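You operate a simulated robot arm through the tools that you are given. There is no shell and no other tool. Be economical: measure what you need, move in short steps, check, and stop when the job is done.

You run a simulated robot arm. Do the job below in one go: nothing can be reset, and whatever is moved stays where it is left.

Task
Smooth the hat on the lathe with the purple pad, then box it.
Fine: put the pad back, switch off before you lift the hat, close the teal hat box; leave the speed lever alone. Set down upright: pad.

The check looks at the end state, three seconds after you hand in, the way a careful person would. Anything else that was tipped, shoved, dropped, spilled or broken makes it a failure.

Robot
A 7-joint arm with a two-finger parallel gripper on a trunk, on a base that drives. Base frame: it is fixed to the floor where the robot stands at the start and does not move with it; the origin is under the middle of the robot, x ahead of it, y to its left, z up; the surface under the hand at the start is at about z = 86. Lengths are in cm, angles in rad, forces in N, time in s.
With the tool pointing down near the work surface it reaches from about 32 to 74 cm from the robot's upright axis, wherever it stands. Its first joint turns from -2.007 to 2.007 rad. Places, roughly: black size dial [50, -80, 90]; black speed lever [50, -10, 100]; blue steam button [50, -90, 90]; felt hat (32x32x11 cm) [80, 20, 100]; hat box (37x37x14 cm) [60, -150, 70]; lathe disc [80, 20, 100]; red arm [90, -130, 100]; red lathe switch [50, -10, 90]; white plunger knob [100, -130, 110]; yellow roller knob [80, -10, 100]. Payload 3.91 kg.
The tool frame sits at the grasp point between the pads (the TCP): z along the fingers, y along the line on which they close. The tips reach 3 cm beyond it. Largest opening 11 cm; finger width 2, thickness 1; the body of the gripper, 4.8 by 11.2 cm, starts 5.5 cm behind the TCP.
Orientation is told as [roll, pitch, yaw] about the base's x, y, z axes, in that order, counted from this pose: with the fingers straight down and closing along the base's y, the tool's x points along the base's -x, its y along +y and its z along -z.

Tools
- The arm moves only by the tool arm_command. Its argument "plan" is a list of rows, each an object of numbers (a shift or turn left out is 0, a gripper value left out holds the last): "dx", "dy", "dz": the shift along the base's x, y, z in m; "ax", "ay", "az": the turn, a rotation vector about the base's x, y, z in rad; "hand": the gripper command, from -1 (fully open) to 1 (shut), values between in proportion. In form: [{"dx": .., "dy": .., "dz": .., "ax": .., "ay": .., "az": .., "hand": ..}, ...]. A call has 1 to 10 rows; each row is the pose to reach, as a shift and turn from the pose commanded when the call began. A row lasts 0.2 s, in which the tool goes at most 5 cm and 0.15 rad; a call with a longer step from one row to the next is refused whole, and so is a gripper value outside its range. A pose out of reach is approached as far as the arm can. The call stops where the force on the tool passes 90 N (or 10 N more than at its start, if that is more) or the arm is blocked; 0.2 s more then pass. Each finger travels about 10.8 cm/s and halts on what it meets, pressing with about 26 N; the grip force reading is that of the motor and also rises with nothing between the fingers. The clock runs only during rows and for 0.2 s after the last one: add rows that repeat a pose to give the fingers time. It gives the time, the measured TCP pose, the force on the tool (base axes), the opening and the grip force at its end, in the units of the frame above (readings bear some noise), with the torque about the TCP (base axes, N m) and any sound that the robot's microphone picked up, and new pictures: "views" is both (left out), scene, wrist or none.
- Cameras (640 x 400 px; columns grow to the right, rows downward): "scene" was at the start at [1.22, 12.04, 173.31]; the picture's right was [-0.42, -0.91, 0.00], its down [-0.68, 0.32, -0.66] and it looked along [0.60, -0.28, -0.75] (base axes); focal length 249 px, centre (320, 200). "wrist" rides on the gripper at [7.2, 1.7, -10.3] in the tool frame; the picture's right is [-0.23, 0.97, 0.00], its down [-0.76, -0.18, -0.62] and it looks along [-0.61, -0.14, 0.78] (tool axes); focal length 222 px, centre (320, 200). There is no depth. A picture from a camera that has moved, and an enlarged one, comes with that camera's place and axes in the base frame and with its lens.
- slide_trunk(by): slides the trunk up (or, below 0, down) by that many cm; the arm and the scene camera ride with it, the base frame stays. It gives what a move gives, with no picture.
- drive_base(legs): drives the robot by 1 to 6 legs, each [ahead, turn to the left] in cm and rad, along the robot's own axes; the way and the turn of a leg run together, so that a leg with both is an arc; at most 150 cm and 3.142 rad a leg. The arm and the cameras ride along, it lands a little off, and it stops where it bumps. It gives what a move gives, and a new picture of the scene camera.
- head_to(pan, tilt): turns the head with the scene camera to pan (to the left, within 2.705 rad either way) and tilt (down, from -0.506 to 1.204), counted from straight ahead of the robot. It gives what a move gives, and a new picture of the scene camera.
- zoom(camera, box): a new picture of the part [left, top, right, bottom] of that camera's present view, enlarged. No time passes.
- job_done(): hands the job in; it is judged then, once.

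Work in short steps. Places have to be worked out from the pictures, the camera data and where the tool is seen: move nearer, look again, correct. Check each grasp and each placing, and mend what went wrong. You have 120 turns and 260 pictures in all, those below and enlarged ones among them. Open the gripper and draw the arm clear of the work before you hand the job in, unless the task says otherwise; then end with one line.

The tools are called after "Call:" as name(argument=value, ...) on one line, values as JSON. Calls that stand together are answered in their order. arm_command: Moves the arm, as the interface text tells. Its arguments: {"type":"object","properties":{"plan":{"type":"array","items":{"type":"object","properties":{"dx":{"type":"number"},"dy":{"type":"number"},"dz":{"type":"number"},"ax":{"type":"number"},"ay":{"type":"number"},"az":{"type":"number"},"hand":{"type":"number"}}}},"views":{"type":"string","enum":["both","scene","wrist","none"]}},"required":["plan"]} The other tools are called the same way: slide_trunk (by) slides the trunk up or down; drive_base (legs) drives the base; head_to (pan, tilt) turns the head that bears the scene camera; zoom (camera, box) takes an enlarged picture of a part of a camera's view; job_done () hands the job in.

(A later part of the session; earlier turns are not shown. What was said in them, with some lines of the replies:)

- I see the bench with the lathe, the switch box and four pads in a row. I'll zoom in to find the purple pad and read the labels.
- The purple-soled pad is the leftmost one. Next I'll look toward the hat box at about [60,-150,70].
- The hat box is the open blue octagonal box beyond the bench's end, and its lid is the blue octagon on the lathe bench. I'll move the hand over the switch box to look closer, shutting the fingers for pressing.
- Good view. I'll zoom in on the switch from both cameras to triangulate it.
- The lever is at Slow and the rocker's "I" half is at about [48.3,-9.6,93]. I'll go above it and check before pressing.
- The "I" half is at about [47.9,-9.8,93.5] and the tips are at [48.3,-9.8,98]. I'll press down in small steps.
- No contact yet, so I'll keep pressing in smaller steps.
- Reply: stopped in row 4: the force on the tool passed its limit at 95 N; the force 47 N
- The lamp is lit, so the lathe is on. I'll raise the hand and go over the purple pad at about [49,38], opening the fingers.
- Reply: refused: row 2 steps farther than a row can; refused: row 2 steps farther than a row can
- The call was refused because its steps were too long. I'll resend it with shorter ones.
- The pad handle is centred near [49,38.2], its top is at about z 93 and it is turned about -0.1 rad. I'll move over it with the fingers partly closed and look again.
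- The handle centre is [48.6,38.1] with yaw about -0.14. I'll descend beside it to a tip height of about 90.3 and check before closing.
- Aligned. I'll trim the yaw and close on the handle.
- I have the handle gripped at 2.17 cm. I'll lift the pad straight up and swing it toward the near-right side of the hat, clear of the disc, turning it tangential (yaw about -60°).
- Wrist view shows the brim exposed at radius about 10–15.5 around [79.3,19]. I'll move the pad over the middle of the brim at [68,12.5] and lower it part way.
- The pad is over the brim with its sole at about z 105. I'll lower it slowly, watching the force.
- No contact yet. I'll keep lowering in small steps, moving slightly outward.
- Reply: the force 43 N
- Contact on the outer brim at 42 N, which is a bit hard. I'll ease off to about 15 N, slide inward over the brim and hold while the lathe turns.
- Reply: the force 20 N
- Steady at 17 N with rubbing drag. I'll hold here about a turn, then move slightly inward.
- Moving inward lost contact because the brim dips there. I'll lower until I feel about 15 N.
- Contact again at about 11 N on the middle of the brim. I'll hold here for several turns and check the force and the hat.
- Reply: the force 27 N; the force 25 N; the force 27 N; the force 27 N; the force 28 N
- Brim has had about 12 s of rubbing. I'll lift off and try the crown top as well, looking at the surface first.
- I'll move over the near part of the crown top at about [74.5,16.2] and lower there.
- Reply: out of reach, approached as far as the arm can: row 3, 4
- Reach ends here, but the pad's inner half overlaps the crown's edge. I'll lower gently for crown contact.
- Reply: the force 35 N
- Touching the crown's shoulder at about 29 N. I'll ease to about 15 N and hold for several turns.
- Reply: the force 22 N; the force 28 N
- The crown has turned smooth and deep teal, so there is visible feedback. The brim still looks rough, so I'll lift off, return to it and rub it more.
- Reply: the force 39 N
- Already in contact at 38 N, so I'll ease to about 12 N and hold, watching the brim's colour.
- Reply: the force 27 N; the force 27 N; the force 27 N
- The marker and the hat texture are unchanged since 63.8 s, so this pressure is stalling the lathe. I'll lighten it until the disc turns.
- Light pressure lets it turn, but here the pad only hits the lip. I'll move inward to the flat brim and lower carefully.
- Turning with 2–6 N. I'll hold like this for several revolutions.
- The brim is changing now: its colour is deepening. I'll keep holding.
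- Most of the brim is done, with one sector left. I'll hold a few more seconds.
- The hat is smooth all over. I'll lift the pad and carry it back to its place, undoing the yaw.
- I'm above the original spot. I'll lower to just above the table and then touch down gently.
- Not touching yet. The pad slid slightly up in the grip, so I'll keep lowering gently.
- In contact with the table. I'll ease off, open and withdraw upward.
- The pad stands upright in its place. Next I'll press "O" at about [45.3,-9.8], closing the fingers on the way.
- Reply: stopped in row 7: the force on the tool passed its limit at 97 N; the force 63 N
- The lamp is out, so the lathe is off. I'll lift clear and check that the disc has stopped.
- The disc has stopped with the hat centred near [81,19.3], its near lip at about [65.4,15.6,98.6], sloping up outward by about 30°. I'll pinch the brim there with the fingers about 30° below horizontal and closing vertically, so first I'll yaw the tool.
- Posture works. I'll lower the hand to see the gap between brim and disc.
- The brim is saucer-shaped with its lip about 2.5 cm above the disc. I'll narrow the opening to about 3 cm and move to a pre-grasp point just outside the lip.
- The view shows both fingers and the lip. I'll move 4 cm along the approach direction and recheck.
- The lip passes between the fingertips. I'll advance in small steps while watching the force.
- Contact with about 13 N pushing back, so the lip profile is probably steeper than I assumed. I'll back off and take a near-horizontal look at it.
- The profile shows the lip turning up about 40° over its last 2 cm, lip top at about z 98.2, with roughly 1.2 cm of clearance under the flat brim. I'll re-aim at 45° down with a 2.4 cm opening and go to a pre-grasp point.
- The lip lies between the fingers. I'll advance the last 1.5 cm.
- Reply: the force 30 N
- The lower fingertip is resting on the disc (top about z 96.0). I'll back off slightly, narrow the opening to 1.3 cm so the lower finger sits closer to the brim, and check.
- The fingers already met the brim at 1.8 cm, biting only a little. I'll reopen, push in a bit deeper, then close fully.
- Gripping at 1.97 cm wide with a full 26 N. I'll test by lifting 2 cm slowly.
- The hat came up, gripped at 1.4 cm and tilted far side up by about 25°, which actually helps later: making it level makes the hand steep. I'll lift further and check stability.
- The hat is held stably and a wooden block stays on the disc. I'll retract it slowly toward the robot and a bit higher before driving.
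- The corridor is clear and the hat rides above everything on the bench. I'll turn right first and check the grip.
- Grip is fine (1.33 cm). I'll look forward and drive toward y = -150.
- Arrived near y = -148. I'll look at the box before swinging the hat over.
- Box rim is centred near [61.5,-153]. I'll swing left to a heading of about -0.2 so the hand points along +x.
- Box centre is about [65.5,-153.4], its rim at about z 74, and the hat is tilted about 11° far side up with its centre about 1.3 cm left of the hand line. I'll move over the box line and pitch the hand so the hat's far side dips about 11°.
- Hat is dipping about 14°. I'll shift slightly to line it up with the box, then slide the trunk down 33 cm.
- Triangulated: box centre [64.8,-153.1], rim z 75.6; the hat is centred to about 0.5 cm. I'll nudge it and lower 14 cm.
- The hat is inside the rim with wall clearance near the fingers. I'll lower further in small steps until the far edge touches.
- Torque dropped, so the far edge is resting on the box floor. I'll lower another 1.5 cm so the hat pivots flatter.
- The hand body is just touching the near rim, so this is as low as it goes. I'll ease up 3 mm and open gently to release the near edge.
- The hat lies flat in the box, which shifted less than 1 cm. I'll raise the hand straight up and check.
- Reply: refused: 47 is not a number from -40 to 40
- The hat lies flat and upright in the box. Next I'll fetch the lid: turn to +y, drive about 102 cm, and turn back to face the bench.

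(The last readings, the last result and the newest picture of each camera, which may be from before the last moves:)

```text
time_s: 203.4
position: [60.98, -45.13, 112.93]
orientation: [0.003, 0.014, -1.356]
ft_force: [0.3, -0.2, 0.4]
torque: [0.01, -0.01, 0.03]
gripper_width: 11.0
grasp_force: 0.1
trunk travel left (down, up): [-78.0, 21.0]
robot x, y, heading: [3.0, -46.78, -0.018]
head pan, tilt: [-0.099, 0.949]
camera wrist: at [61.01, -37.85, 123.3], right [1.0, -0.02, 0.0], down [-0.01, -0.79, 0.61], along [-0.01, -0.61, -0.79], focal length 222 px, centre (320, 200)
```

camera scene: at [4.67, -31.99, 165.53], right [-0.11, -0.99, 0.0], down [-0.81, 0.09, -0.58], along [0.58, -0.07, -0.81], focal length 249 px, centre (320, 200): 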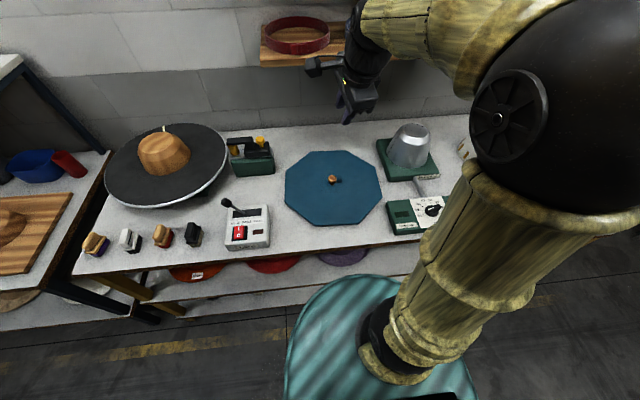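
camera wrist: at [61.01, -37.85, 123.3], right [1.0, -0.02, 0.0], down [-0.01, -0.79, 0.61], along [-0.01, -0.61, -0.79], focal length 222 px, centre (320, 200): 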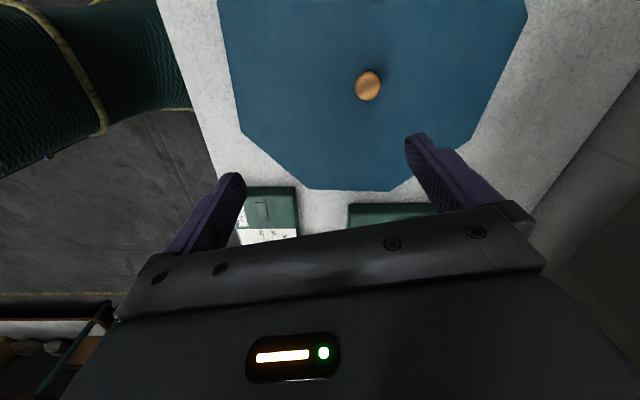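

The lid is flat, with a mushroom knob at about [67.3,-44.2,91]. I'll move above it with a 5 cm opening and check.

Call:
arm_command(plan=[{"dx": 0.03, "dy": 0.004, "dz": -0.03, "hand": 0.1}, {"dx": 0.06, "dy": 0.008, "dz": -0.06}, {"dx": 0.063, "dy": 0.009, "dz": -0.1}, {"dx": 0.063, "dy": 0.009, "dz": -0.14}, {"dx": 0.063, "dy": 0.009, "dz": -0.155}, {"dx": 0.063, "dy": 0.009, "dz": -0.155}], views="none")

Call:
zoom(camera="wrist", box=[200, 70, 440, 230])

Call:
zoom(camera="scene", box=[280, 130, 380, 210])

```text
time_s: 204.8
position: [67.28, -44.03, 97.13]
orientation: [0.0, 0.014, -1.359]
ft_force: [-0.7, 0.4, -1.0]
torque: [0.02, -0.03, -0.02]
gripper_width: 4.96
grasp_force: 0.1
trunk travel left (down, up): [-78.0, 21.0]
robot x, y, heading: [2.88, -46.72, -0.013]
head pan, tilt: [-0.099, 0.949]
```

```text
2.50 times, centred on (320, 150) of wrist
camera zoom: at [67.44, -36.87, 107.68], right [1.0, -0.02, 0.0], down [-0.01, -0.79, 0.61], along [-0.01, -0.61, -0.79], focal length 555 px, centre (320, 325)
```

zoom: 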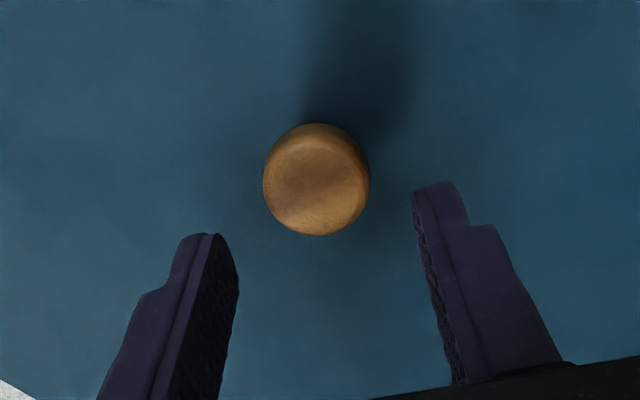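

```text
5.00 times, centred on (330, 170) of scene
camera zoom: at [4.68, -32.0, 165.53], right [-0.11, -0.99, 0.0], down [-0.81, 0.09, -0.58], along [0.58, -0.07, -0.81], focal length 1245 px, centre (270, 350)
```

zoom: 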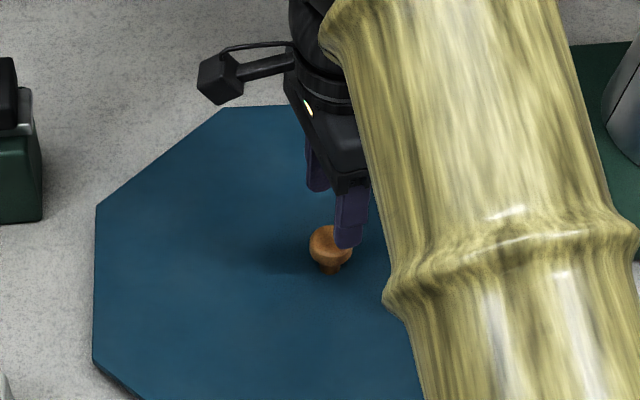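

Aligned with the 3.5 cm knob. I'll descend to tips at about z 88.5 and grip.

Call:
arm_command(plan=[{"dz": -0.02}, {"dz": -0.04}, {"dz": -0.053}, {"dz": -0.053}], views="none")

Call:
zoom(camera="wrist", box=[200, 70, 440, 230])

```text
time_s: 205.8
position: [67.33, -44.11, 91.85]
orientation: [0.001, 0.012, -1.359]
ft_force: [0.9, 0.2, 0.3]
torque: [0.0, 0.01, 0.01]
gripper_width: 4.99
grasp_force: 0.1
trunk travel left (down, up): [-78.0, 21.0]
robot x, y, heading: [3.25, -46.33, -0.02]
head pan, tilt: [-0.099, 0.949]
```

```text
2.50 times, centred on (320, 150) of wrist
camera zoom: at [67.49, -36.85, 102.41], right [1.0, -0.02, 0.0], down [-0.01, -0.79, 0.61], along [-0.01, -0.61, -0.79], focal length 555 px, centre (320, 325)
```

zoom: 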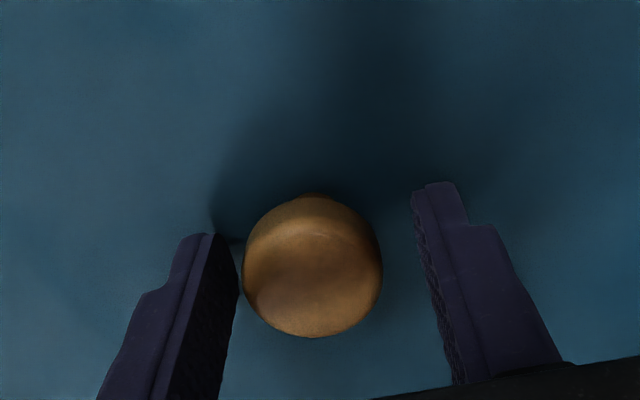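

Call:
arm_command(plan=[{"dx": -0.001, "dy": 0.002, "dz": -0.004}, {"dx": -0.001, "dy": 0.002, "dz": -0.004, "hand": 1}, {"dx": -0.001, "dy": 0.002, "dz": -0.004, "hand": 1}, {"dx": -0.001, "dy": 0.002, "dz": -0.004, "hand": 1}, {"dx": -0.001, "dy": 0.002, "dz": 0.004, "hand": 1}, {"dx": -0.001, "dy": 0.002, "dz": 0.015, "hand": 1}, {"dx": -0.001, "dy": 0.002, "dz": 0.026, "hand": 1}], views="none")

Call:
zoom(camera="scene", box=[250, 120, 410, 240])

Call:
zoom(camera="wrist", box=[200, 70, 440, 230])

```text
time_s: 207.4
position: [67.3, -43.95, 94.58]
orientation: [-0.001, 0.011, -1.358]
ft_force: [-0.1, 0.3, -0.7]
torque: [0.0, 0.03, -0.03]
gripper_width: 3.29
grasp_force: 26.6
trunk travel left (down, up): [-78.0, 21.0]
robot x, y, heading: [3.27, -46.46, -0.014]
head pan, tilt: [-0.099, 0.949]
```

```text
3.33 times, centred on (330, 180) of scene
camera zoom: at [4.67, -32.0, 165.53], right [-0.11, -0.99, 0.0], down [-0.81, 0.09, -0.58], along [0.58, -0.07, -0.81], focal length 830 px, centre (287, 267)
```

zoom: 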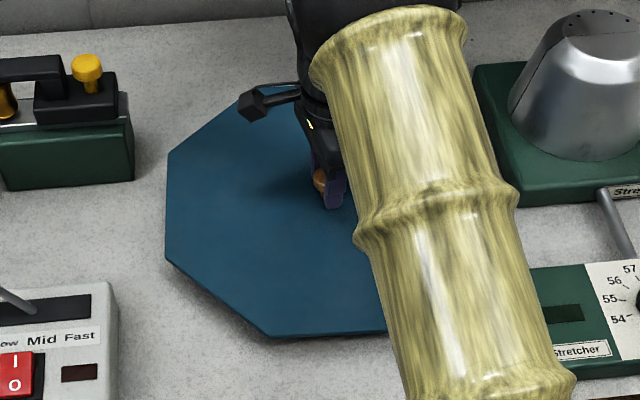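

```text
2.50 times, centred on (320, 150) of wrist
camera zoom: at [67.45, -36.69, 105.04], right [1.0, -0.02, 0.0], down [-0.01, -0.79, 0.61], along [-0.01, -0.61, -0.79], focal length 555 px, centre (320, 325)
```

zoom: 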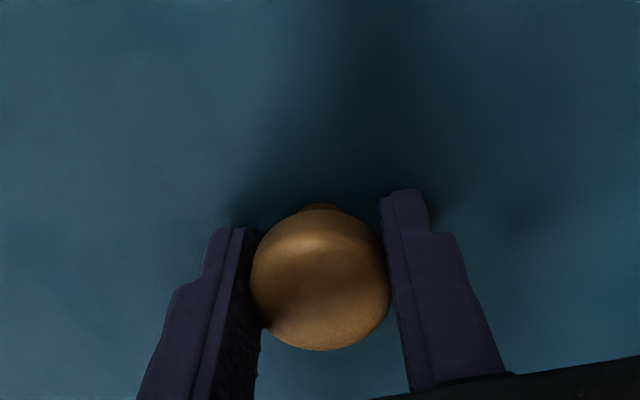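

Knob gripped at 3.3 cm. I'll lift the lid straight up and check that it hangs level.

Call:
arm_command(plan=[{"dz": 0.03}, {"dz": 0.065}, {"dz": 0.1}, {"dz": 0.14}, {"dz": 0.18}, {"dz": 0.22}, {"dz": 0.26, "dx": -0.02}, {"dz": 0.28, "dx": -0.05}, {"dz": 0.28, "dx": -0.08}, {"dz": 0.28, "dx": -0.08}], views="scene")

```text
time_s: 209.6
position: [59.33, -44.05, 122.55]
orientation: [-0.001, 0.012, -1.358]
ft_force: [0.8, 0.0, -2.0]
torque: [0.0, 0.03, -0.02]
gripper_width: 3.27
grasp_force: 26.5
trunk travel left (down, up): [-78.0, 21.0]
robot x, y, heading: [3.23, -46.39, -0.013]
head pan, tilt: [-0.099, 0.949]
camera scene: at [4.78, -31.98, 165.52], right [-0.11, -0.99, 0.0], down [-0.81, 0.09, -0.58], along [0.58, -0.07, -0.81], focal length 249 px, centre (320, 200)
```

scene: 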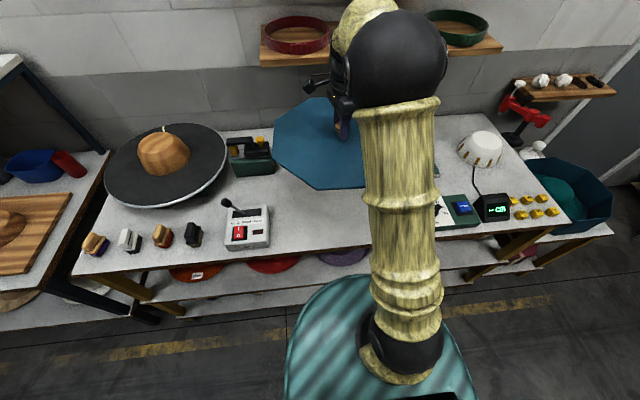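

The lid is level. I'll retract a little, then drive to the box.

Call:
arm_command(plan=[{"dx": -0.03}, {"dx": -0.06, "dz": 0.02}, {"dx": -0.07, "dz": 0.03}], views="none")

Call:
drive_base(legs=[[0, -0.8], [0, -0.77], [104, 0], [0, 0.8], [0, 0.77]])

Call:
head_to(pan=-0.05, tilt=0.95)

```text
time_s: 210.4
position: [52.4, -44.01, 125.61]
orientation: [0.001, 0.01, -1.357]
ft_force: [-0.2, 0.2, -0.9]
torque: [0.02, 0.01, -0.01]
gripper_width: 3.28
grasp_force: 26.3
trunk travel left (down, up): [-78.0, 21.0]
robot x, y, heading: [3.36, -46.63, -0.013]
head pan, tilt: [-0.099, 0.949]
```

```text
time_s: 228.4
position: [51.52, -148.2, 125.55]
orientation: [0.001, 0.012, -1.346]
ft_force: [-0.1, -0.3, -1.0]
torque: [-0.03, -0.01, 0.01]
gripper_width: 3.26
grasp_force: 25.9
trunk travel left (down, up): [-78.0, 21.0]
robot x, y, heading: [2.33, -151.15, -0.003]
head pan, tilt: [-0.099, 0.949]
camera scene: at [3.68, -136.62, 165.53], right [-0.1, -0.99, 0.0], down [-0.81, 0.08, -0.58], along [0.58, -0.06, -0.81], focal length 249 px, centre (320, 200)
```

scene: 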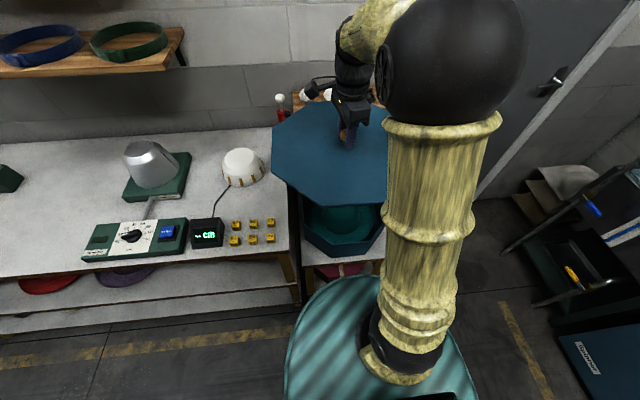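

```text
time_s: 229.0
position: [51.55, -148.06, 125.73]
orientation: [0.0, 0.013, -1.349]
ft_force: [0.3, 0.2, -1.8]
torque: [0.0, 0.04, 0.01]
gripper_width: 3.26
grasp_force: 26.0
trunk travel left (down, up): [-78.0, 21.0]
robot x, y, heading: [2.11, -151.37, 0.001]
head pan, tilt: [-0.051, 0.949]
camera scene: at [3.71, -136.28, 165.53], right [-0.05, -1.0, 0.0], down [-0.81, 0.04, -0.58], along [0.58, -0.03, -0.81], focal length 249 px, centre (320, 200)
```

scene: 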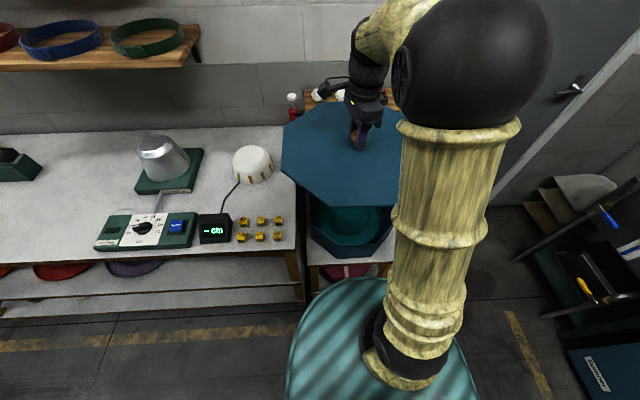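

Call:
zoom(camera="scene", box=[270, 90, 410, 270])

Call:
zoom(camera="wrist", box=[0, 0, 640, 400])

```text
2.22 times, centred on (340, 180) of scene
camera zoom: at [3.71, -136.28, 165.53], right [-0.05, -1.0, 0.0], down [-0.81, 0.04, -0.58], along [0.58, -0.03, -0.81], focal length 553 px, centre (276, 244)
```

zoom: 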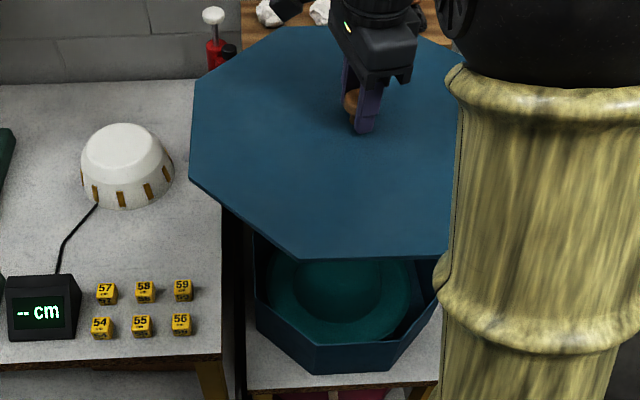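

```text
1.00 times, centred on (320, 200) of wrist (not enlarged: the box is as wide or as high as the picture)
camera zoom: at [51.57, -140.89, 136.06], right [1.0, -0.01, 0.0], down [0.0, -0.79, 0.61], along [-0.01, -0.61, -0.79], focal length 222 px, centre (320, 200)
```

zoom: 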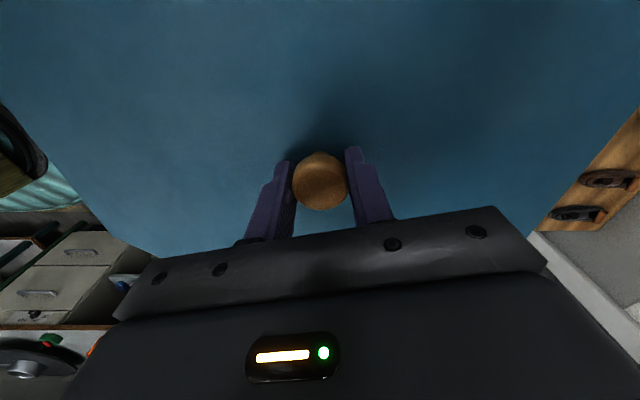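

Call:
zoom(camera="scene", box=[320, 190, 400, 260])

```text
5.71 times, centred on (360, 225) of scene
camera zoom: at [3.71, -136.28, 165.53], right [-0.05, -1.0, 0.0], down [-0.81, 0.04, -0.58], along [0.58, -0.03, -0.81], focal length 1423 px, centre (91, 57)
```

zoom: 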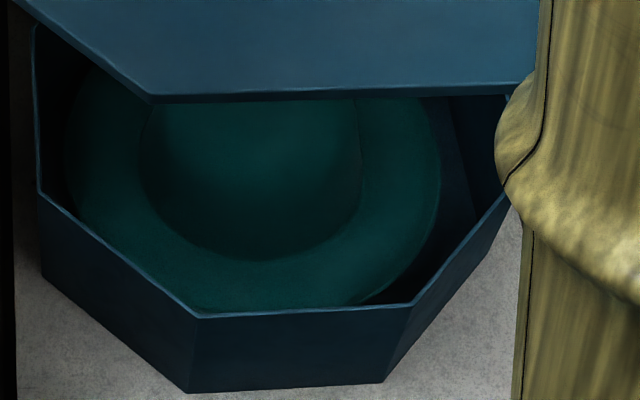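

Box centre is now [63.8,-153.3], square to the axes; the lid is turned about -0.05 rad and is about 38 cm across, a cap over the 36 cm box. I'll move the lid above the box, square it up and lower it part way.

Call:
arm_command(plan=[{"dx": 0.03, "dy": -0.013, "az": 0.03}, {"dx": 0.06, "dy": -0.026, "az": 0.055}, {"dx": 0.09, "dy": -0.039, "az": 0.055}, {"dx": 0.1225, "dy": -0.052, "az": 0.055}, {"dx": 0.1225, "dy": -0.052, "az": 0.055}], views="none")

Call:
slide_trunk(by=-34)

Call:
zoom(camera="scene", box=[260, 50, 440, 230])

```text
time_s: 230.2
position: [63.85, -153.37, 125.5]
orientation: [0.001, 0.011, -1.293]
ft_force: [-0.6, -0.1, -2.1]
torque: [0.04, 0.03, -0.01]
gripper_width: 3.3
grasp_force: 25.8
trunk travel left (down, up): [-78.0, 21.0]
robot x, y, heading: [2.14, -151.14, -0.001]
head pan, tilt: [-0.051, 0.949]
```

```text
time_s: 233.6
position: [63.82, -153.31, 91.53]
orientation: [0.0, 0.011, -1.293]
ft_force: [0.4, 0.0, -1.3]
torque: [0.01, 0.0, 0.01]
gripper_width: 3.29
grasp_force: 25.7
trunk travel left (down, up): [-44.0, 55.0]
robot x, y, heading: [2.12, -150.91, -0.004]
head pan, tilt: [-0.051, 0.949]
```

```text
2.22 times, centred on (350, 140) of scene
camera zoom: at [3.7, -136.28, 131.53], right [-0.05, -1.0, 0.0], down [-0.81, 0.04, -0.58], along [0.58, -0.03, -0.81], focal length 553 px, centre (253, 333)
```

zoom: 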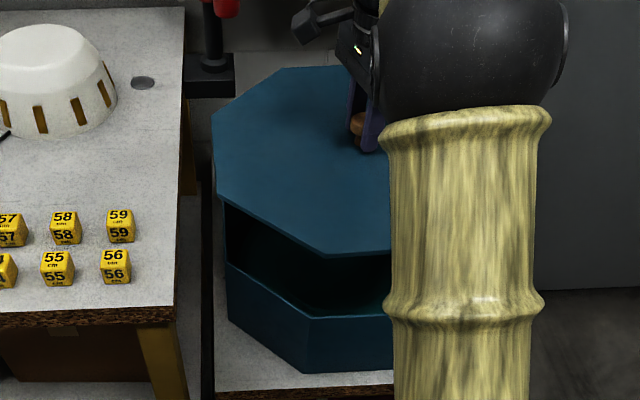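

Lid and box agree within about 0.5 cm. I'll lower to just above the rim and compare edges closely.

Call:
slide_trunk(by=-9.5)

Call:
zoom(camera="scene", box=[270, 40, 390, 200])

Call:
head_to(pan=0.25, tilt=0.8)

```text
time_s: 234.9
position: [63.8, -153.41, 82.06]
orientation: [0.0, 0.013, -1.292]
ft_force: [-0.1, -0.3, -2.1]
torque: [-0.02, 0.0, 0.0]
gripper_width: 3.3
grasp_force: 26.4
trunk travel left (down, up): [-34.5, 64.5]
robot x, y, heading: [2.3, -151.46, -0.007]
head pan, tilt: [-0.051, 0.949]
```

```text
2.50 times, centred on (330, 120) of scene
camera zoom: at [3.7, -136.28, 122.03], right [-0.05, -1.0, 0.0], down [-0.81, 0.04, -0.58], along [0.58, -0.03, -0.81], focal length 622 px, centre (295, 400)
```

zoom: 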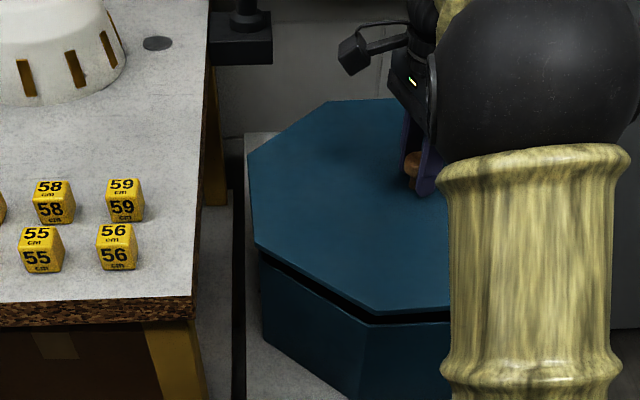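

```text
time_s: 235.7
position: [63.94, -153.21, 82.05]
orientation: [-0.001, 0.013, -1.291]
ft_force: [-0.2, -0.2, -2.1]
torque: [0.0, 0.01, 0.03]
gripper_width: 3.27
grasp_force: 25.8
trunk travel left (down, up): [-34.5, 64.5]
robot x, y, heading: [2.27, -151.14, 0.002]
head pan, tilt: [0.25, 0.799]
camera scene: at [4.27, -133.92, 123.18], right [0.24, -0.97, 0.0], down [-0.7, -0.17, -0.7], along [0.68, 0.17, -0.72], focal length 249 px, centre (320, 200)
```

scene: 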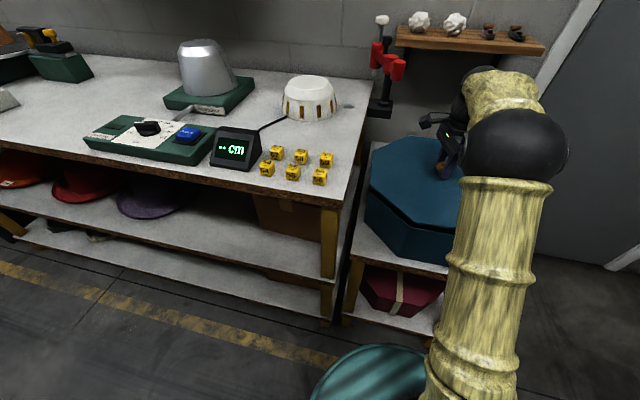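

Call:
zoom(camera="scene", box=[350, 120, 470, 280])

```text
2.50 times, centred on (410, 200) of scene
camera zoom: at [4.27, -133.92, 123.18], right [0.24, -0.97, 0.0], down [-0.7, -0.17, -0.7], along [0.68, 0.17, -0.72], focal length 622 px, centre (95, 200)
```

zoom: 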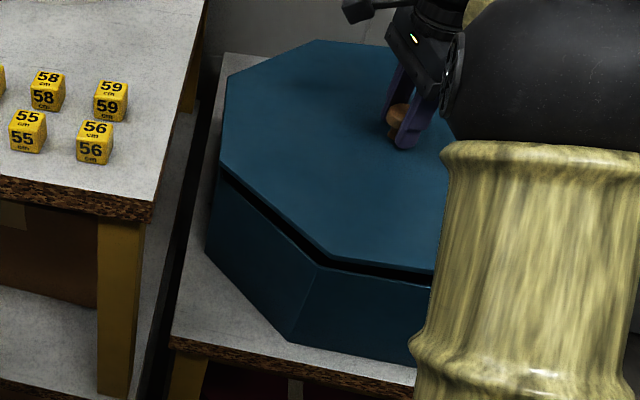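

Call:
zoom(camera="scene", box=[385, 165, 435, 235])

Call:
zoom(camera="scene", box=[355, 130, 405, 200])

```text
5.71 times, centred on (410, 200) of scene
camera zoom: at [4.27, -133.92, 123.18], right [0.24, -0.97, 0.0], down [-0.7, -0.17, -0.7], along [0.68, 0.17, -0.72], focal length 1423 px, centre (-194, 200)
```

zoom: 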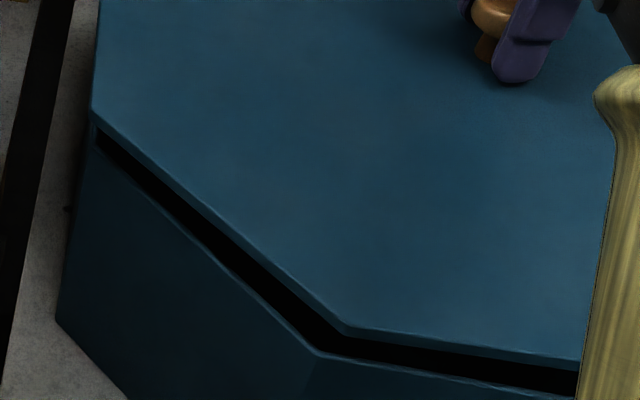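

```text
5.71 times, centred on (380, 165) of scene
camera zoom: at [4.27, -133.92, 123.18], right [0.24, -0.97, 0.0], down [-0.7, -0.17, -0.7], along [0.68, 0.17, -0.72], focal length 1423 px, centre (-23, 400)
```

zoom: 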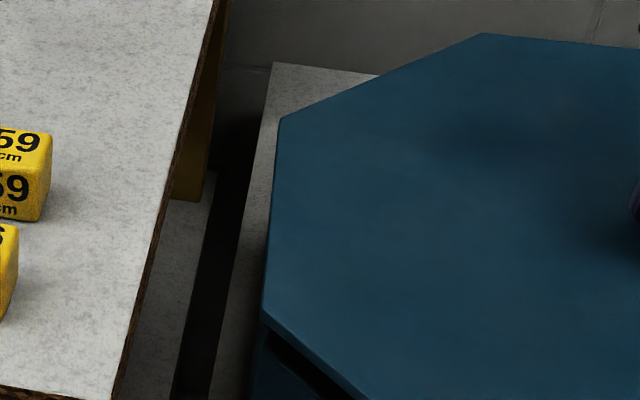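

The lid is roughly 0.5 cm too far in x and 0.2 in y, and tilts slightly. I'll correct that and lower gently, watching forces.

Call:
arm_command(plan=[{"dx": -0.005, "dy": 0.002, "az": -0.015}, {"dx": -0.005, "dy": 0.002, "az": -0.015, "dz": -0.004}, {"dx": -0.005, "dy": 0.002, "az": -0.015, "dz": -0.008}, {"dx": -0.005, "dy": 0.002, "az": -0.015, "dz": -0.011}], views="none")

Call:
zoom(camera="scene", box=[350, 120, 470, 280])

```text
time_s: 236.7
position: [63.27, -153.13, 80.79]
orientation: [0.0, 0.012, -1.308]
ft_force: [0.1, -1.4, -2.1]
torque: [0.0, 0.0, -0.01]
gripper_width: 3.31
grasp_force: 26.1
trunk travel left (down, up): [-34.5, 64.5]
robot x, y, heading: [2.58, -151.31, -0.003]
head pan, tilt: [0.25, 0.799]
```

```text
2.50 times, centred on (410, 200) of scene
camera zoom: at [4.27, -133.92, 123.18], right [0.24, -0.97, 0.0], down [-0.7, -0.17, -0.7], along [0.68, 0.17, -0.72], focal length 622 px, centre (95, 200)
```

zoom: 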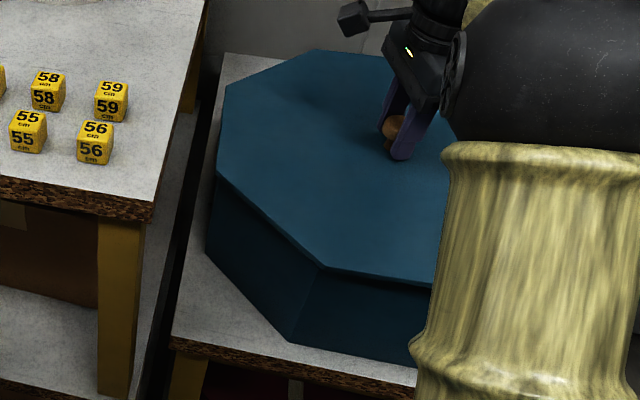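

It lines up well now. I'll lower to contact.

Call:
arm_command(plan=[{"dz": -0.003}, {"dz": -0.006}, {"dz": -0.009}, {"dz": -0.011}], views="none")

Call:
zoom(camera="scene", box=[350, 120, 470, 280])

```text
time_s: 237.7
position: [63.3, -153.07, 79.83]
orientation: [0.001, 0.011, -1.31]
ft_force: [0.1, -0.1, -1.8]
torque: [-0.04, -0.02, -0.01]
gripper_width: 3.3
grasp_force: 25.5
trunk travel left (down, up): [-34.5, 64.5]
robot x, y, heading: [2.28, -151.25, -0.004]
head pan, tilt: [0.25, 0.799]
```

```text
2.50 times, centred on (410, 200) of scene
camera zoom: at [4.27, -133.92, 123.18], right [0.24, -0.97, 0.0], down [-0.7, -0.17, -0.7], along [0.68, 0.17, -0.72], focal length 622 px, centre (95, 200)
```

zoom: 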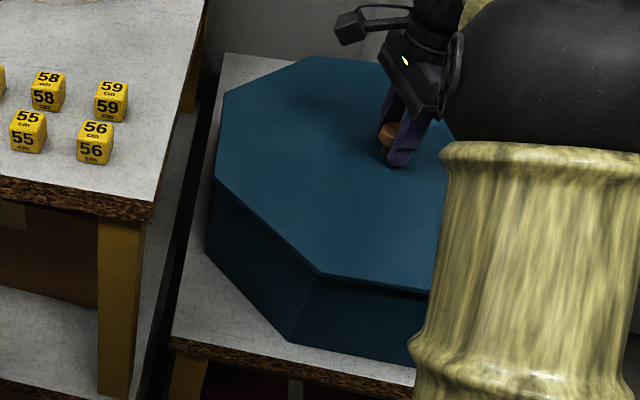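

Call:
arm_command(plan=[{"dz": -0.003}, {"dz": -0.006}, {"dz": -0.009}, {"dz": -0.011}], views="none")

Call:
zoom(camera="scene", box=[350, 120, 470, 280])

```text
time_s: 238.7
position: [63.39, -153.06, 79.28]
orientation: [0.012, 0.008, -1.309]
ft_force: [4.3, -2.3, 46.7]
torque: [-0.51, 0.58, -0.09]
gripper_width: 3.31
grasp_force: 26.1
trunk travel left (down, up): [-34.5, 64.5]
robot x, y, heading: [1.8, -151.13, -0.0]
head pan, tilt: [0.25, 0.799]
```

```text
2.50 times, centred on (410, 200) of scene
camera zoom: at [3.92, -133.93, 123.26], right [0.24, -0.97, 0.0], down [-0.69, -0.17, -0.7], along [0.68, 0.17, -0.71], focal length 622 px, centre (95, 200)
```

zoom: 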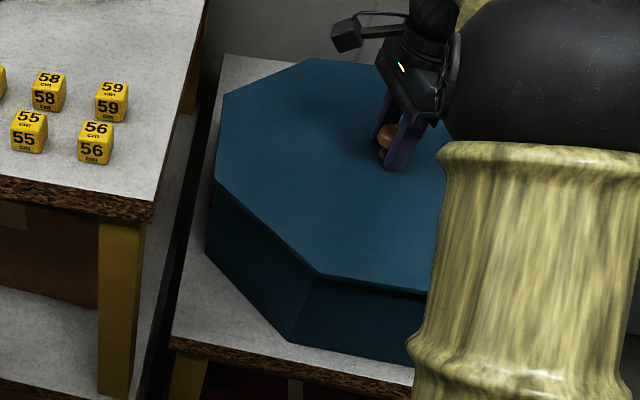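

Firm contact. I'll ease off and inspect the seam before releasing.

Call:
arm_command(plan=[{"dz": 0.004}, {"dz": 0.007}, {"dz": 0.007}], views="none")

Call:
zoom(camera="scene", box=[385, 160, 445, 240])

Call:
zoom(camera="scene", box=[380, 130, 450, 190])

```text
time_s: 239.5
position: [63.37, -153.02, 79.32]
orientation: [-0.001, 0.013, -1.307]
ft_force: [5.6, -3.7, 13.3]
torque: [-0.36, -0.61, 0.08]
gripper_width: 3.3
grasp_force: 25.4
trunk travel left (down, up): [-34.5, 64.5]
robot x, y, heading: [2.49, -151.04, -0.004]
head pan, tilt: [0.25, 0.799]
```

```text
5.00 times, centred on (415, 200) of scene
camera zoom: at [4.19, -133.94, 123.16], right [0.24, -0.97, 0.0], down [-0.7, -0.17, -0.7], along [0.68, 0.17, -0.72], focal length 1245 px, centre (-155, 200)
```

zoom: 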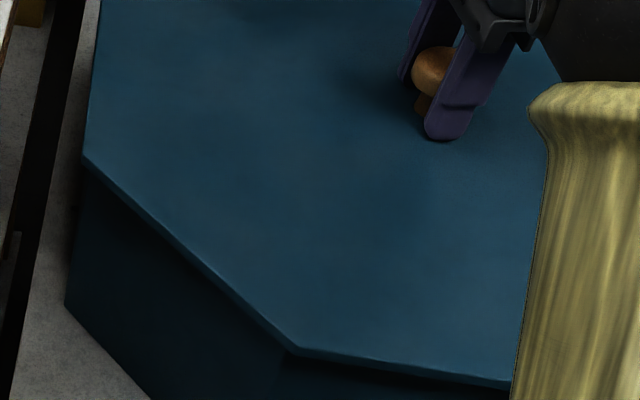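

```text
6.67 times, centred on (415, 160) of scene
camera zoom: at [4.19, -133.94, 123.16], right [0.24, -0.97, 0.0], down [-0.7, -0.17, -0.7], along [0.68, 0.17, -0.72], focal length 1660 px, centre (-313, 467)
```

zoom: 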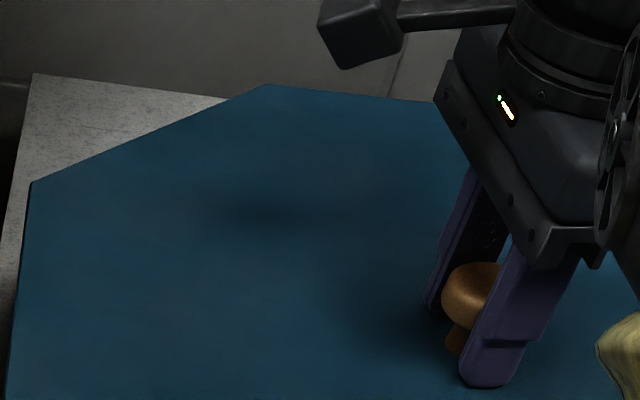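

The lid covers the rim with no visible gap. I'll release the knob gently and raise.

Call:
arm_command(plan=[{"dz": 0.002, "hand": 0.6}, {"dz": 0.002, "hand": 0.1}, {"dz": 0.002, "hand": 0.1}, {"dz": 0.03}, {"dz": 0.07}, {"dz": 0.11}, {"dz": 0.15}], views="none")

Call:
zoom(camera="scene", box=[350, 120, 470, 280])

Call:
zoom(camera="wrist", box=[0, 0, 640, 400])

```text
time_s: 241.1
position: [63.38, -153.22, 94.49]
orientation: [0.002, 0.013, -1.306]
ft_force: [0.1, 1.1, 0.6]
torque: [-0.01, -0.02, -0.02]
gripper_width: 4.96
grasp_force: 0.0
trunk travel left (down, up): [-34.5, 64.5]
robot x, y, heading: [2.27, -151.13, -0.004]
head pan, tilt: [0.25, 0.799]
```

```text
2.50 times, centred on (410, 200) of scene
camera zoom: at [4.26, -133.92, 123.18], right [0.24, -0.97, 0.0], down [-0.7, -0.17, -0.7], along [0.68, 0.17, -0.72], focal length 622 px, centre (95, 200)
```

zoom: 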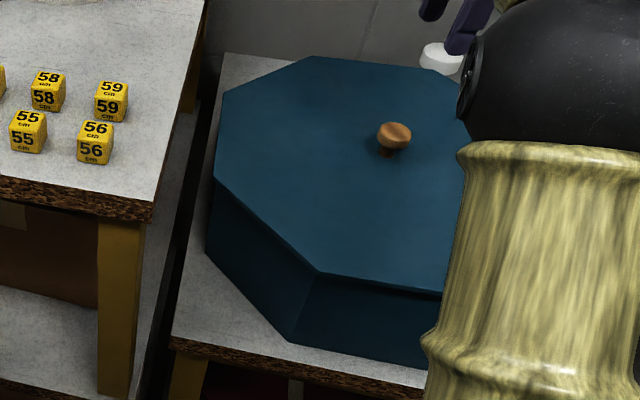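

```text
1.00 times, centred on (320, 200) of wrist (not enlarged: the box is as wide or as high as the picture)
camera zoom: at [63.23, -145.96, 104.84], right [1.0, 0.03, 0.0], down [0.03, -0.79, 0.61], along [0.02, -0.61, -0.79], focal length 222 px, centre (320, 200)
```

zoom: 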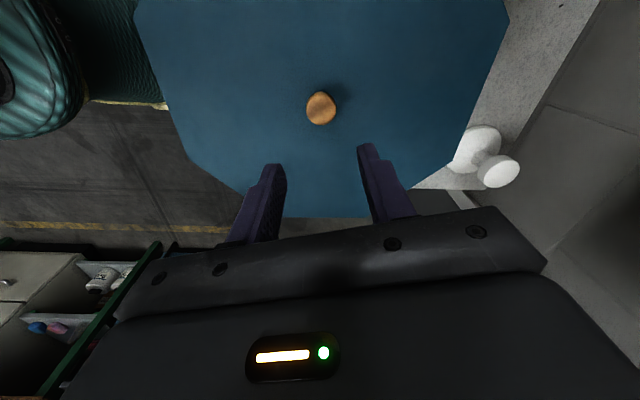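

The lid is on. I'll raise the arm and look at the seating from above.

Call:
slide_trunk(by=40)

Call:
arm_command(plan=[{"dy": -0.04, "dx": -0.02}, {"dy": -0.08, "dx": -0.04}, {"dy": -0.12, "dx": -0.06}, {"dy": -0.16, "dx": -0.08}, {"dy": -0.2, "dx": -0.1}, {"dy": -0.24, "dx": -0.12}, {"dy": -0.28, "dx": -0.14}], views="none")

Call:
head_to(pan=0.0, tilt=0.9)

Call:
zoom(camera="scene", box=[280, 130, 440, 270])

```text
time_s: 244.9
position: [63.53, -153.11, 134.31]
orientation: [0.0, 0.011, -1.31]
ft_force: [-0.7, 0.4, 0.5]
torque: [-0.03, -0.02, -0.03]
gripper_width: 4.95
grasp_force: 0.0
trunk travel left (down, up): [-74.5, 24.5]
robot x, y, heading: [2.13, -150.86, -0.009]
head pan, tilt: [0.25, 0.799]
```

```text
time_s: 246.5
position: [49.74, -181.27, 134.47]
orientation: [-0.001, 0.012, -1.309]
ft_force: [1.2, -0.2, 0.8]
torque: [0.02, 0.0, -0.03]
gripper_width: 4.91
grasp_force: 0.0
trunk travel left (down, up): [-74.5, 24.5]
robot x, y, heading: [2.2, -151.1, 0.001]
head pan, tilt: [0.25, 0.799]
```

```text
time_s: 247.3
position: [49.85, -181.12, 134.5]
orientation: [0.0, 0.012, -1.309]
ft_force: [0.1, 1.2, 0.4]
torque: [0.03, 0.0, -0.01]
gripper_width: 4.93
grasp_force: 0.1
trunk travel left (down, up): [-74.5, 24.5]
robot x, y, heading: [2.4, -151.25, 0.001]
head pan, tilt: [0.0, 0.901]
camera scene: at [3.98, -135.93, 162.4], right [0.0, -1.0, 0.0], down [-0.78, 0.0, -0.62], along [0.62, 0.0, -0.78], focal length 249 px, centre (320, 200)
```

scene: 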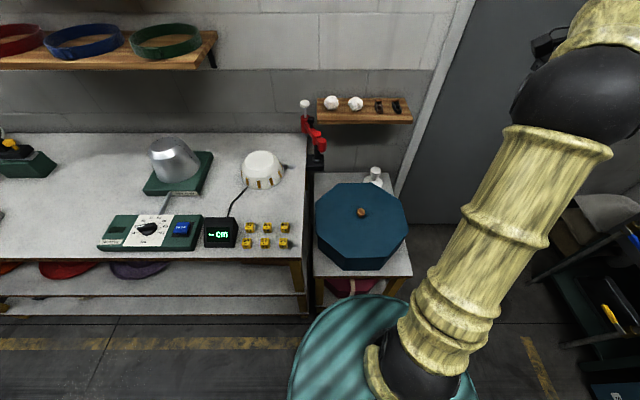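

```text
2.86 times, centred on (360, 200) of scene
camera zoom: at [3.98, -135.93, 162.4], right [0.0, -1.0, 0.0], down [-0.78, 0.0, -0.62], along [0.62, 0.0, -0.78], focal length 711 px, centre (206, 200)
```

zoom: 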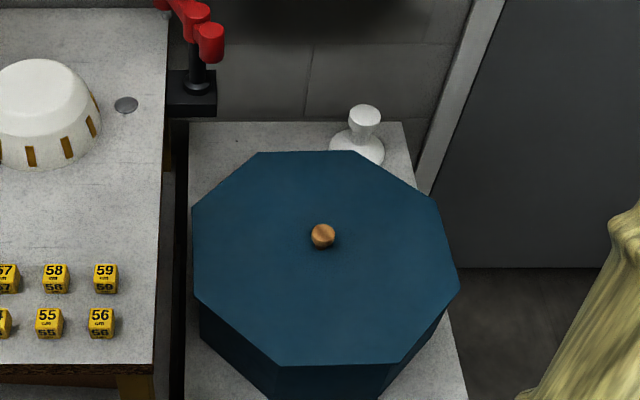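

I'll lower the camera with the arm off to the side to inspect the seam.

Call:
slide_trunk(by=-40)

Call:
head_to(pan=0.0, tilt=0.6)

Call:
zoom(camera="scene", box=[290, 140, 450, 260])

```text
time_s: 251.1
position: [49.74, -181.16, 94.36]
orientation: [0.0, 0.012, -1.31]
ft_force: [0.1, -0.2, 0.1]
torque: [0.01, -0.01, 0.02]
gripper_width: 4.97
grasp_force: 0.0
trunk travel left (down, up): [-34.5, 64.5]
robot x, y, heading: [2.13, -151.38, -0.002]
head pan, tilt: [0.0, 0.901]
```

```text
time_s: 251.9
position: [49.71, -181.1, 94.42]
orientation: [0.001, 0.012, -1.308]
ft_force: [0.0, -0.1, -0.1]
torque: [-0.01, -0.01, 0.0]
gripper_width: 4.92
grasp_force: 0.0
trunk travel left (down, up): [-34.5, 64.5]
robot x, y, heading: [2.29, -151.12, -0.001]
head pan, tilt: [0.0, 0.6]
camera scene: at [5.26, -135.92, 124.87], right [0.0, -1.0, 0.0], down [-0.57, 0.0, -0.82], along [0.82, 0.0, -0.57], focal length 249 px, centre (320, 200)
```

scene: 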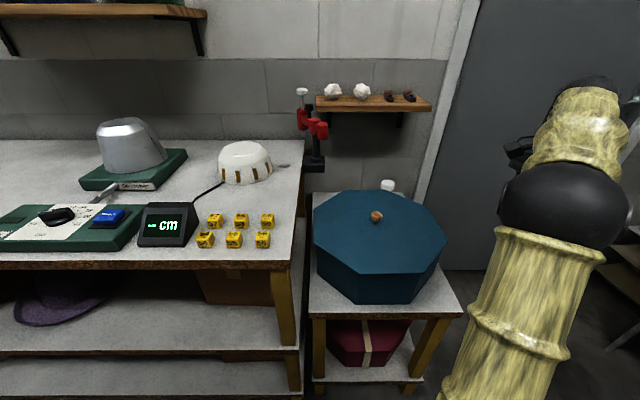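

```text
3.33 times, centred on (370, 200) of scene
camera zoom: at [5.26, -135.92, 124.87], right [0.0, -1.0, 0.0], down [-0.57, 0.0, -0.82], along [0.82, 0.0, -0.57], focal length 830 px, centre (153, 200)
```

zoom: 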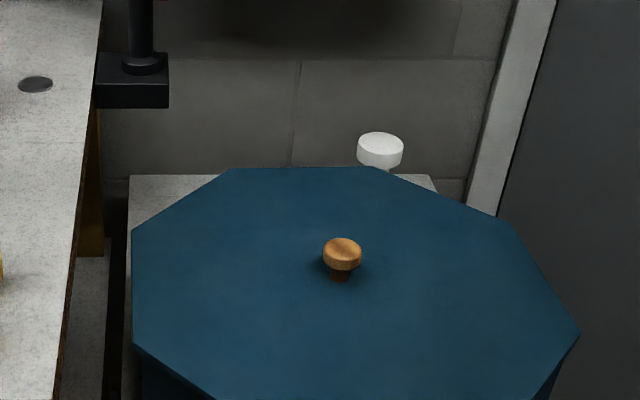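

Call:
zoom(camera="scene", box=[300, 220, 460, 320])

```text
4.00 times, centred on (380, 270) of scene
camera zoom: at [5.26, -135.92, 124.87], right [0.0, -1.0, 0.0], down [-0.57, 0.0, -0.82], along [0.82, 0.0, -0.57], focal length 996 px, centre (80, -80)
```

zoom: 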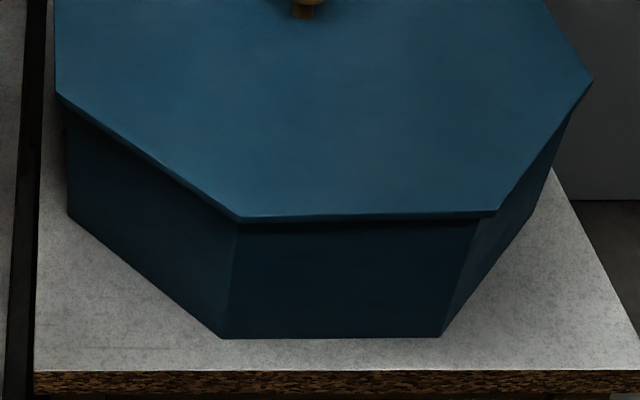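

The lid sits level with its plug inside the rim, and the overhang is even to within about 0.5 cm. I'll open the gripper and raise the arm clear before handing in.

Call:
slide_trunk(by=30)

Call:
arm_command(plan=[{"dx": -0.03, "hand": -1}, {"dx": -0.06}, {"dx": -0.06}, {"dx": -0.06}], views="none")

Call:
head_to(pan=0.7, tilt=0.7)

```text
time_s: 254.9
position: [49.69, -181.11, 124.41]
orientation: [0.0, 0.013, -1.309]
ft_force: [-1.1, -0.3, -0.1]
torque: [0.0, 0.03, 0.0]
gripper_width: 4.96
grasp_force: 0.0
trunk travel left (down, up): [-64.5, 34.5]
robot x, y, heading: [2.2, -151.16, -0.003]
head pan, tilt: [0.0, 0.6]
```

```text
time_s: 255.9
position: [43.73, -181.18, 124.44]
orientation: [0.001, 0.012, -1.309]
ft_force: [-0.3, 1.0, 0.2]
torque: [-0.01, 0.0, 0.02]
gripper_width: 10.99
grasp_force: 0.0
trunk travel left (down, up): [-64.5, 34.5]
robot x, y, heading: [2.2, -151.57, -0.006]
head pan, tilt: [0.0, 0.6]
```

```text
time_s: 257.0
position: [43.72, -181.06, 124.37]
orientation: [0.0, 0.012, -1.311]
ft_force: [0.1, -0.1, 0.1]
torque: [0.0, -0.01, 0.03]
gripper_width: 11.01
grasp_force: 0.1
trunk travel left (down, up): [-64.5, 34.5]
robot x, y, heading: [2.03, -151.28, -0.004]
head pan, tilt: [0.7, 0.7]
camera scene: at [2.96, -130.45, 154.01], right [0.64, -0.77, 0.0], down [-0.49, -0.41, -0.76], along [0.59, 0.49, -0.64], focal length 249 px, centre (320, 200)
```

scene: 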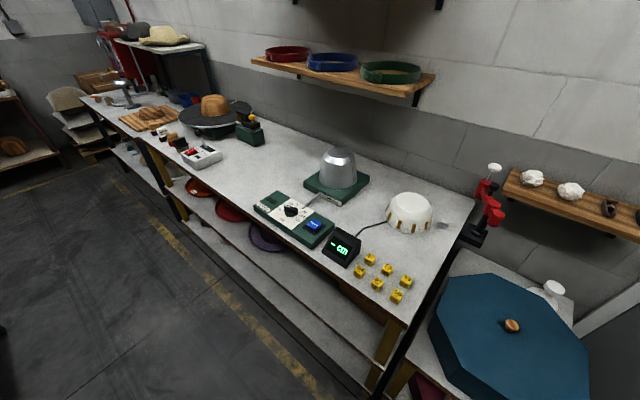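

Everything on the bench is in place, the lathe is off, the lid is closed, and the arm is clear with the gripper open. I'm handing in.

Call:
job_done()

```text
The job is handed in.
```

The hat is smoothed all over and boxed with the lid closed; the purple pad is back upright in its place, the lathe was switched off before I lifted the hat, and I left the speed lever alone. The hat's near edge dropped about 6 cm into the box, the box shifted about 1 cm, and the lid sits about 0.5 cm off centre.
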